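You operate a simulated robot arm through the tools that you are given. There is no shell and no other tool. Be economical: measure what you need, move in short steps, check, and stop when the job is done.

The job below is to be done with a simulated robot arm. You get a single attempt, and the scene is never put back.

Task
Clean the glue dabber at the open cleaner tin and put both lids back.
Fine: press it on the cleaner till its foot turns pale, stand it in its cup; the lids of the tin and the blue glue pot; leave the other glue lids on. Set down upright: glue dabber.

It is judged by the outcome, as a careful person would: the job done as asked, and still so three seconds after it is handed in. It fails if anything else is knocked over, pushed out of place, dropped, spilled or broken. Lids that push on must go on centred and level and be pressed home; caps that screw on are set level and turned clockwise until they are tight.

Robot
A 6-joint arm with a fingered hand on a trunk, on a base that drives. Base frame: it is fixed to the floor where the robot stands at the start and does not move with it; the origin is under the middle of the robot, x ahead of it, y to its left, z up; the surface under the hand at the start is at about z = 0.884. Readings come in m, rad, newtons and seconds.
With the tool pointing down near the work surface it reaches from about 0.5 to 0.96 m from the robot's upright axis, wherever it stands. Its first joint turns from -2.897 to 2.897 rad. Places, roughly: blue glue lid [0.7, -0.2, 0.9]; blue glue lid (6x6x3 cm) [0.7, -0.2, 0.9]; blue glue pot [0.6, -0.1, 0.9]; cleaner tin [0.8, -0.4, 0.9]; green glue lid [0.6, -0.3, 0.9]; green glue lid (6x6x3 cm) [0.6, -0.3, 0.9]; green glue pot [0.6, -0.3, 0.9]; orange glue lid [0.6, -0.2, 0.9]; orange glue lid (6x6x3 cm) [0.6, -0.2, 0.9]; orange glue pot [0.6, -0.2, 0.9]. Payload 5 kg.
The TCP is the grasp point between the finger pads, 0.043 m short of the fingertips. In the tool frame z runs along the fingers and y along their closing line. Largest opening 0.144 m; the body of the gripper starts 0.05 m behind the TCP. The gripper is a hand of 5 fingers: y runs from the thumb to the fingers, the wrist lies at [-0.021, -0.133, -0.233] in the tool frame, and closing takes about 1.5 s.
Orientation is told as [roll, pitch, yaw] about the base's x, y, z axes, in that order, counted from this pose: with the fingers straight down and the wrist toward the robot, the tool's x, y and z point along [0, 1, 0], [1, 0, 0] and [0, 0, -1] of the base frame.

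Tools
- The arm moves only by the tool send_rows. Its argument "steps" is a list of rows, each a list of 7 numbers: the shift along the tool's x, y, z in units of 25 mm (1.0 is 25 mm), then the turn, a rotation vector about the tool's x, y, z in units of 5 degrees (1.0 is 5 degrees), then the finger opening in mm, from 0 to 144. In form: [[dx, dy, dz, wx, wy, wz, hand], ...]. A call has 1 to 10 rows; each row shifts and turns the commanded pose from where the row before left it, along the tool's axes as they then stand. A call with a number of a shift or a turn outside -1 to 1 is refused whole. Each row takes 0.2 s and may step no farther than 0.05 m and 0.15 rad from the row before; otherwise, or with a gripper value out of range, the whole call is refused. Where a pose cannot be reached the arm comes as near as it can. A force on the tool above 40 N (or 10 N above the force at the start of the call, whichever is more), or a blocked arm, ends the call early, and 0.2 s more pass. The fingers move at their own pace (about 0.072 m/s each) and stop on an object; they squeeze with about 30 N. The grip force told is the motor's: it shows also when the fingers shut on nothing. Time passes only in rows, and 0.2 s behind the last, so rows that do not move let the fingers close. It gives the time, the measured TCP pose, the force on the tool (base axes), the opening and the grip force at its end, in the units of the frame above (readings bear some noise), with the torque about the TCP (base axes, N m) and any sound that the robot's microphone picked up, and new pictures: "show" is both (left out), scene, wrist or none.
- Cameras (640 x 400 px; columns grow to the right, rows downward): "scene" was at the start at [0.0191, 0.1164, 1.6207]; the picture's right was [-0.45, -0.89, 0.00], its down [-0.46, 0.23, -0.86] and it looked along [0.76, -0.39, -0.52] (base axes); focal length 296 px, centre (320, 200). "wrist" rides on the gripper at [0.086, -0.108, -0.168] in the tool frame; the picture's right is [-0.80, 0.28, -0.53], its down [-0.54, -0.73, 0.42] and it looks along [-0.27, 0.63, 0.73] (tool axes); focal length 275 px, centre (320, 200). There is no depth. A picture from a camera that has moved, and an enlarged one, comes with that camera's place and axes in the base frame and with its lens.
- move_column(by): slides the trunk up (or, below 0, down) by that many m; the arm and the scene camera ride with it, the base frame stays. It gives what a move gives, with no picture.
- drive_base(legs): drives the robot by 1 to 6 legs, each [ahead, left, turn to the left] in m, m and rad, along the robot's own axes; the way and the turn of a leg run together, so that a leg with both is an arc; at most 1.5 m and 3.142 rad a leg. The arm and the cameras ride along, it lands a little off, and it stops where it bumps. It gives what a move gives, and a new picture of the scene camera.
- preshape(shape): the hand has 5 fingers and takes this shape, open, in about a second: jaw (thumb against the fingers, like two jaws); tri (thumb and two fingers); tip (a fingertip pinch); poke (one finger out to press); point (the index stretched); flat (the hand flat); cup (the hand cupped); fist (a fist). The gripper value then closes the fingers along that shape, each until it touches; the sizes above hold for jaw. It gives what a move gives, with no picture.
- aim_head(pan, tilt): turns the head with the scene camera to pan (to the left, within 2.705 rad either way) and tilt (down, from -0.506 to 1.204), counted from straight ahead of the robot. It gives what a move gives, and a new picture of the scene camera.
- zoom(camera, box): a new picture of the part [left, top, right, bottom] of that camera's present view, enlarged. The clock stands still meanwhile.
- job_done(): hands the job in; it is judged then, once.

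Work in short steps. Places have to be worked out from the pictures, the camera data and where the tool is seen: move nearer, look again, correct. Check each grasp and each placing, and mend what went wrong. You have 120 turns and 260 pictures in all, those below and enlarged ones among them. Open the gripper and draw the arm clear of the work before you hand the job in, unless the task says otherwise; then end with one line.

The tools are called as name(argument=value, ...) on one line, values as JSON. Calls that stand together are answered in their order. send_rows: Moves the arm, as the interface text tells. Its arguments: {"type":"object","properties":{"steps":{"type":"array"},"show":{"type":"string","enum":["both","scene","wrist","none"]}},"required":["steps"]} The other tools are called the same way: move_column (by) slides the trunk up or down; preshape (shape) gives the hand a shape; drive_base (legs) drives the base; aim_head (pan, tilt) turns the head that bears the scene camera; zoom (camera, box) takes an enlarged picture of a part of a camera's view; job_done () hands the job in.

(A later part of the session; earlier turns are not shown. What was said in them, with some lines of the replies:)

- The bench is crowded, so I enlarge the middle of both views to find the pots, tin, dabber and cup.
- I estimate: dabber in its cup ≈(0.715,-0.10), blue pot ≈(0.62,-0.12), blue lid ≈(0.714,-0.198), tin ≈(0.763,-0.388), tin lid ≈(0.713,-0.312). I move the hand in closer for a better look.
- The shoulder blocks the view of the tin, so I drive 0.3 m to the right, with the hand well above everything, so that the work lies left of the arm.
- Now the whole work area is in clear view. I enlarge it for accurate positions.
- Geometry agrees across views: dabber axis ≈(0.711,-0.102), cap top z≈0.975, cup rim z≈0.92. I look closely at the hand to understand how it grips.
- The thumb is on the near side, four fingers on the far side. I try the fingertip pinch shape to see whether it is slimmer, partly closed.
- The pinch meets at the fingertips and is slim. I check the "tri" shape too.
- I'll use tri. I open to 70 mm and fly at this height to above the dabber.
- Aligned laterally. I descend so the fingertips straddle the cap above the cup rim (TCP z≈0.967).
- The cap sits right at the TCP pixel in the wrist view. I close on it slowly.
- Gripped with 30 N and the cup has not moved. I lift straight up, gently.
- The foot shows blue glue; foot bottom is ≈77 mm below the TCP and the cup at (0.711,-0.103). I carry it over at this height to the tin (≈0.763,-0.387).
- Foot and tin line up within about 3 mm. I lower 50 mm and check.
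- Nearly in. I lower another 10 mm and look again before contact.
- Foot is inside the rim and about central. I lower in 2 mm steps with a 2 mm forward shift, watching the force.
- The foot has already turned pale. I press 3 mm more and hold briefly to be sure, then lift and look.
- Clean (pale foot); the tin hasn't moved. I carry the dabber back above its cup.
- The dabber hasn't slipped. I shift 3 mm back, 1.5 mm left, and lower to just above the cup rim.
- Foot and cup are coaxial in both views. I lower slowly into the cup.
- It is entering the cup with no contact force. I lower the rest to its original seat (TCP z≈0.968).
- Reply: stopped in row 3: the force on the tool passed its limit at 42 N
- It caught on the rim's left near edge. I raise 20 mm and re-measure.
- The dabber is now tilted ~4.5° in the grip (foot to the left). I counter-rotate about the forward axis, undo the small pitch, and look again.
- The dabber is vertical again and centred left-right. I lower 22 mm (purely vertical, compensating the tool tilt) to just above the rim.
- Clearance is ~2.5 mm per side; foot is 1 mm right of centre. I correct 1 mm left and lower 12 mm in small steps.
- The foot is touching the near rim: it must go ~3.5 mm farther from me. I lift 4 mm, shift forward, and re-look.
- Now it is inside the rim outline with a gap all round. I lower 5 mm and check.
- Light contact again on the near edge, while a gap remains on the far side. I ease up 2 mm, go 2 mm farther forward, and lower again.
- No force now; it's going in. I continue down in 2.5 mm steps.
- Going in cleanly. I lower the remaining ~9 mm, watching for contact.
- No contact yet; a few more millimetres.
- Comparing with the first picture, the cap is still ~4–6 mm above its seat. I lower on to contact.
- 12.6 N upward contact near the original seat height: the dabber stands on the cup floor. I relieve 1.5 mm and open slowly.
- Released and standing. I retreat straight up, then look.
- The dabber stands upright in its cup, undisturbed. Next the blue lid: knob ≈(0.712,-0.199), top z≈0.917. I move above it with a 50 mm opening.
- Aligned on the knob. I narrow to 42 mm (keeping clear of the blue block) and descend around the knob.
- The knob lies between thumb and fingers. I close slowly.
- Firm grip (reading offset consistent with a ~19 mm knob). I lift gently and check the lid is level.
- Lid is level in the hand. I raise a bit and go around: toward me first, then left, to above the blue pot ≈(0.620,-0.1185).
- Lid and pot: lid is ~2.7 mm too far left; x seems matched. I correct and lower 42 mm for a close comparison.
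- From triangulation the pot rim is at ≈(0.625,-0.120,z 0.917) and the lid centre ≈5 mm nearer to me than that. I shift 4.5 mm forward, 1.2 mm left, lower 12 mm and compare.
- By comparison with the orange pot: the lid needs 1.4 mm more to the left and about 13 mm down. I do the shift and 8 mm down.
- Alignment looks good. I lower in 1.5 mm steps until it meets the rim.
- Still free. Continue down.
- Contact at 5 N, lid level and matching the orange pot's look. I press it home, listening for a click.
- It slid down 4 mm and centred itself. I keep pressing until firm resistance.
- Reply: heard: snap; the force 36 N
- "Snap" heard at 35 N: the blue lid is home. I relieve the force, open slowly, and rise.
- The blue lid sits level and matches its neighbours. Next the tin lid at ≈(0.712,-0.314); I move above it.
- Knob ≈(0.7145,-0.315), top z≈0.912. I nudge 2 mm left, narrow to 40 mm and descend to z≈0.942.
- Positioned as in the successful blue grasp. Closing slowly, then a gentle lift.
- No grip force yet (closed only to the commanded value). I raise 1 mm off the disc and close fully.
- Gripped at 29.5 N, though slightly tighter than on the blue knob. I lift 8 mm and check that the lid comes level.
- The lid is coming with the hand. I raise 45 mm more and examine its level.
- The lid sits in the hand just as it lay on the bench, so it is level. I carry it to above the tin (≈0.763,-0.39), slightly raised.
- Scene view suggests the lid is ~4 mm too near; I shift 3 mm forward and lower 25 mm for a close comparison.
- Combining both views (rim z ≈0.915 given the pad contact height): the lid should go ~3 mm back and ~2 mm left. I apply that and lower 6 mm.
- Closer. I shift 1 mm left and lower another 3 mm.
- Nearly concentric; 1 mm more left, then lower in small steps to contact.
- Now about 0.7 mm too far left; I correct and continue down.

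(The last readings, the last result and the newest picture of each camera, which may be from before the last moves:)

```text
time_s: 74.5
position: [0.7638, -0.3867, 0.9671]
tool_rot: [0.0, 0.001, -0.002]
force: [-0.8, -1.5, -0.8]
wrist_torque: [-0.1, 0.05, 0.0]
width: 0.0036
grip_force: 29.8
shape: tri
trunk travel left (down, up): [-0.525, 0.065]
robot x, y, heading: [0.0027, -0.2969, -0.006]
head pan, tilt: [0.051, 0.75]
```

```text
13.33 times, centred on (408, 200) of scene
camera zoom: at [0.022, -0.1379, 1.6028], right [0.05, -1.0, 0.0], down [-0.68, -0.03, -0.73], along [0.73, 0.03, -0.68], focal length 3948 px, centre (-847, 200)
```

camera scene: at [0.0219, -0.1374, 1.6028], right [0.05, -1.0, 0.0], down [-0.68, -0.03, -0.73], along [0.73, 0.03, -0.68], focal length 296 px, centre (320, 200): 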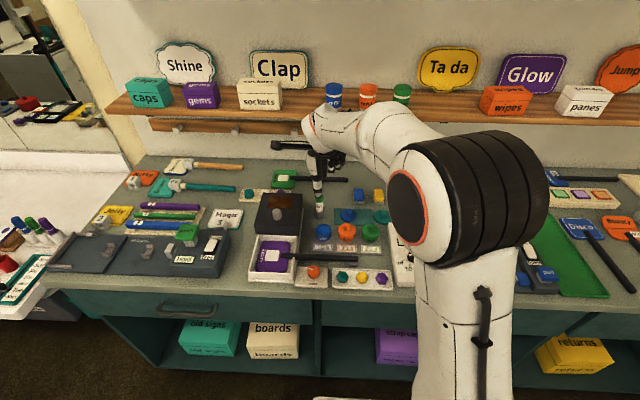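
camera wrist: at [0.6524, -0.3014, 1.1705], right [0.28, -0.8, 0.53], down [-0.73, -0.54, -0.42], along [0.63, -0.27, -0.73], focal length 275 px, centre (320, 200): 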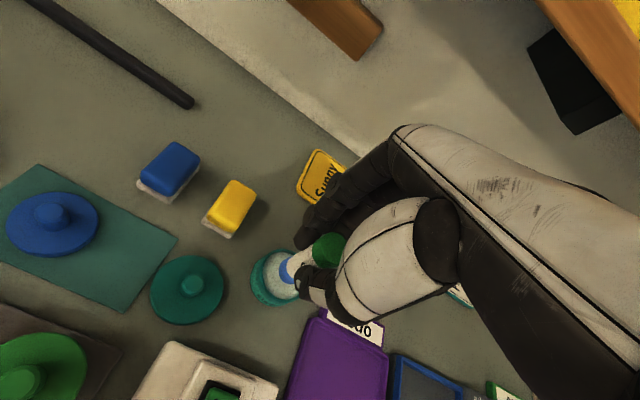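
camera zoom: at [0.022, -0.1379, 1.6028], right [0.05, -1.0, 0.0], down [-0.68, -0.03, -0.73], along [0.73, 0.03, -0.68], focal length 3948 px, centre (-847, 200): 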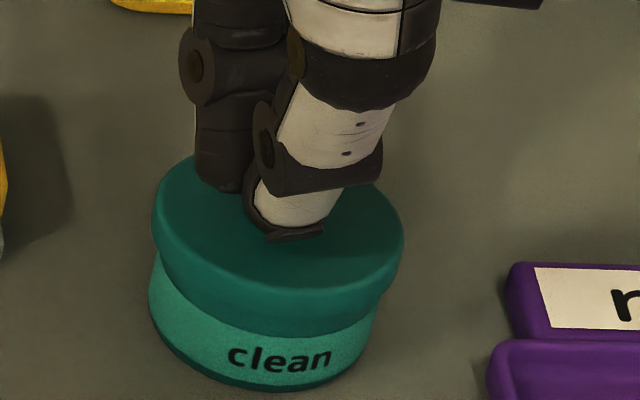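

It is over the rim with no notable side force. I press down in small steps.

send_rows(steps=[[0, 0, 0.06, 0, 0, 0, 0], [0, 0, 0.06, 0, 0, 0, 0], [0, 0, 0.06, 0, 0, 0, 0], [0, 0, 0, 0, 0, 0, 0]], show="none")

zoom(camera="scene", box=[385, 185, 430, 215])

zoom(camera="wrist", box=[240, 225, 360, 310])

```text
time_s: 75.5
position: [0.763, -0.3866, 0.9649]
tool_rot: [-0.001, -0.003, -0.001]
force: [-3.2, -1.6, 9.2]
wrist_torque: [-0.2, 0.02, 0.0]
width: 0.0035
grip_force: 30.4
shape: tri
trunk travel left (down, up): [-0.525, 0.065]
robot x, y, heading: [0.0057, -0.299, -0.005]
head pan, tilt: [0.051, 0.75]
```

```text
13.33 times, centred on (408, 200) of scene
camera zoom: at [0.0207, -0.1378, 1.6029], right [0.05, -1.0, 0.0], down [-0.68, -0.03, -0.73], along [0.73, 0.03, -0.68], focal length 3948 px, centre (-847, 200)
```

zoom: 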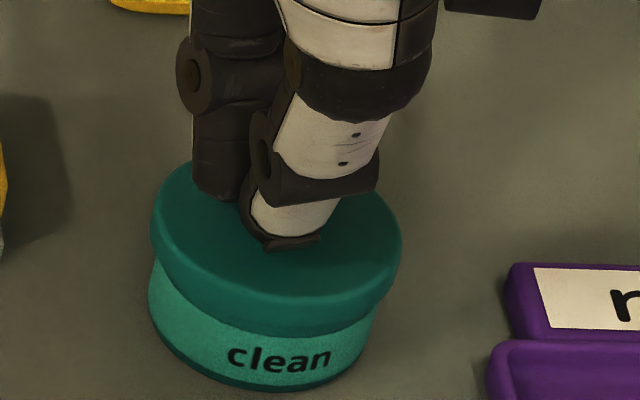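

```text
4.71 times, centred on (300, 268) of wrist
camera zoom: at [0.6547, -0.3003, 1.1315], right [0.28, -0.8, 0.54], down [-0.73, -0.54, -0.43], along [0.63, -0.27, -0.73], focal length 1295 px, centre (414, -118)
```

zoom: 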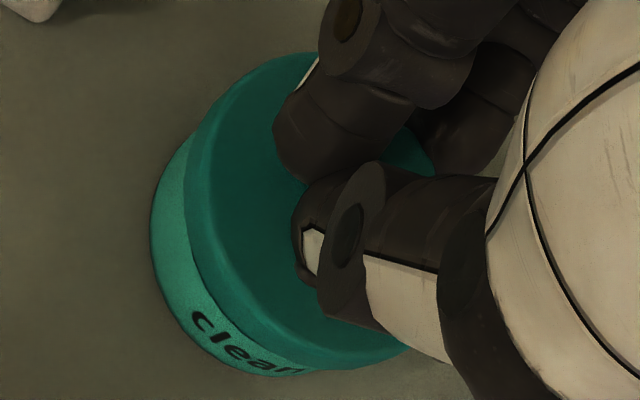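

9 N and it looks concentric and level. I press on for the snap.

send_rows(steps=[[0, 0, 0.06, 0, 0, 0, 0], [0, 0, 0.06, 0, 0, 0, 0], [0, 0, 0.06, 0, 0, 0, 0], [0, 0, 0, 0, 0, 0, 0]], show="none")

zoom(camera="scene", box=[385, 185, 430, 215])

```text
time_s: 76.5
position: [0.764, -0.3863, 0.9623]
tool_rot: [0.001, -0.01, -0.004]
force: [-9.8, -3.0, 27.7]
wrist_torque: [-0.22, 0.23, -0.03]
width: 0.0046
grip_force: 29.6
shape: tri
trunk travel left (down, up): [-0.525, 0.065]
robot x, y, heading: [-0.0046, -0.2967, -0.007]
head pan, tilt: [0.051, 0.75]
heard: snap
```

```text
13.33 times, centred on (408, 200) of scene
camera zoom: at [0.0183, -0.1377, 1.6031], right [0.05, -1.0, 0.0], down [-0.68, -0.03, -0.73], along [0.73, 0.03, -0.68], focal length 3948 px, centre (-847, 200)
```

zoom: 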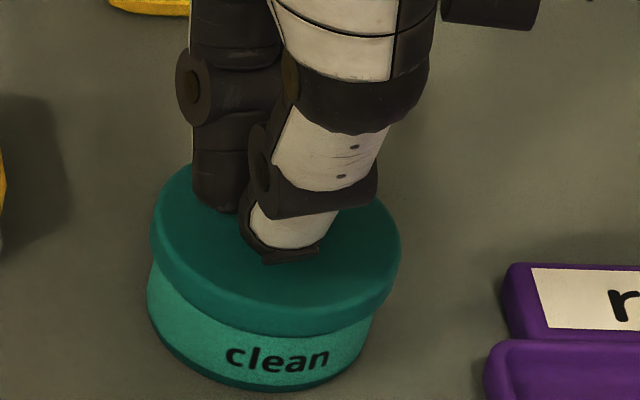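

"Snap" heard: the tin lid is home. I relieve the force, open slowly and rise.

send_rows(steps=[[0, 0, -0.12, 0, 0, 0, 6], [0, 0, -0.02, 0, 0, 0, 14], [0, 0, 0, 0, 0, 0, 26], [0, 0, 0, 0, 0, 0, 40], [0, 0, 0, 0, 0, 0, 40], [0, 0, -0.8, 0, 0, 0, 40], [0, 0, -1, 0, 0, 0, 40], [0, -0.3, -1, 0, 0, 0, 40], [0, -0.6, -1, 0, 0, 0, 40], [0, -1, -1, 0, 0, 0, 40]], show="none")

send_rows(steps=[[-0.9, -0.8, -1, 0, 0, 0, 60], [-0.9, -0.8, -1, 0, 0, 0, 60], [-0.9, -0.8, -1, 0, 0, 0, 60], [-0.9, -0.5, -1, 0, 0, 0, 60], [-0.9, 0, -1, 0, 0, 0, 60], [0, 0, 0, 0, 0, 0, 60]], show="scene")

zoom(camera="scene", box=[290, 170, 440, 270])

```text
time_s: 78.7
position: [0.7147, -0.3864, 1.0843]
tool_rot: [0.001, 0.0, -0.003]
force: [-0.2, 0.5, -1.2]
wrist_torque: [0.01, -0.03, -0.01]
width: 0.0398
grip_force: 0.0
shape: tri
trunk travel left (down, up): [-0.525, 0.065]
robot x, y, heading: [0.0003, -0.3015, 0.002]
head pan, tilt: [0.051, 0.75]
```

```text
time_s: 80.1
position: [0.6425, -0.4978, 1.2092]
tool_rot: [-0.001, -0.001, -0.002]
force: [0.8, -0.3, -0.9]
wrist_torque: [0.0, -0.01, 0.04]
width: 0.0596
grip_force: 0.1
shape: tri
trunk travel left (down, up): [-0.525, 0.065]
robot x, y, heading: [-0.0004, -0.3006, -0.004]
head pan, tilt: [0.051, 0.75]
camera scene: at [0.0219, -0.1378, 1.6028], right [0.05, -1.0, 0.0], down [-0.68, -0.03, -0.73], along [0.73, 0.03, -0.68], focal length 296 px, centre (320, 200)
```

scene: 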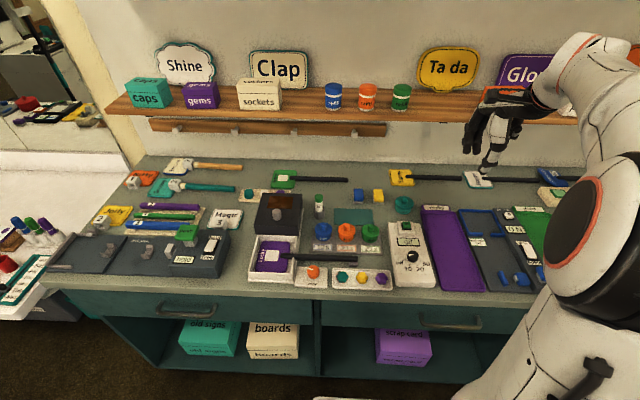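

```text
4.00 times, centred on (365, 220) of scene
camera zoom: at [0.0219, -0.1378, 1.6028], right [0.05, -1.0, 0.0], down [-0.68, -0.03, -0.73], along [0.73, 0.03, -0.68], focal length 1185 px, centre (140, 120)
```

zoom: 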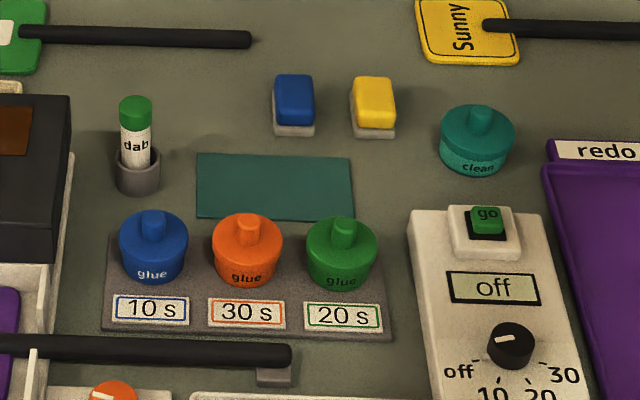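

Everything checks out: the dabber stands clean in its cup, both lids are on level, the other lids and items haven't moved, and the hand is open and clear. I hand the job in.

job_done()

```text
The job is handed in.
```

The job is handed in: I pressed the dabber on the cleaner until its foot turned pale and stood it back in its cup. The blue glue and cleaner tin lids both snapped on level, and nothing else was moved.
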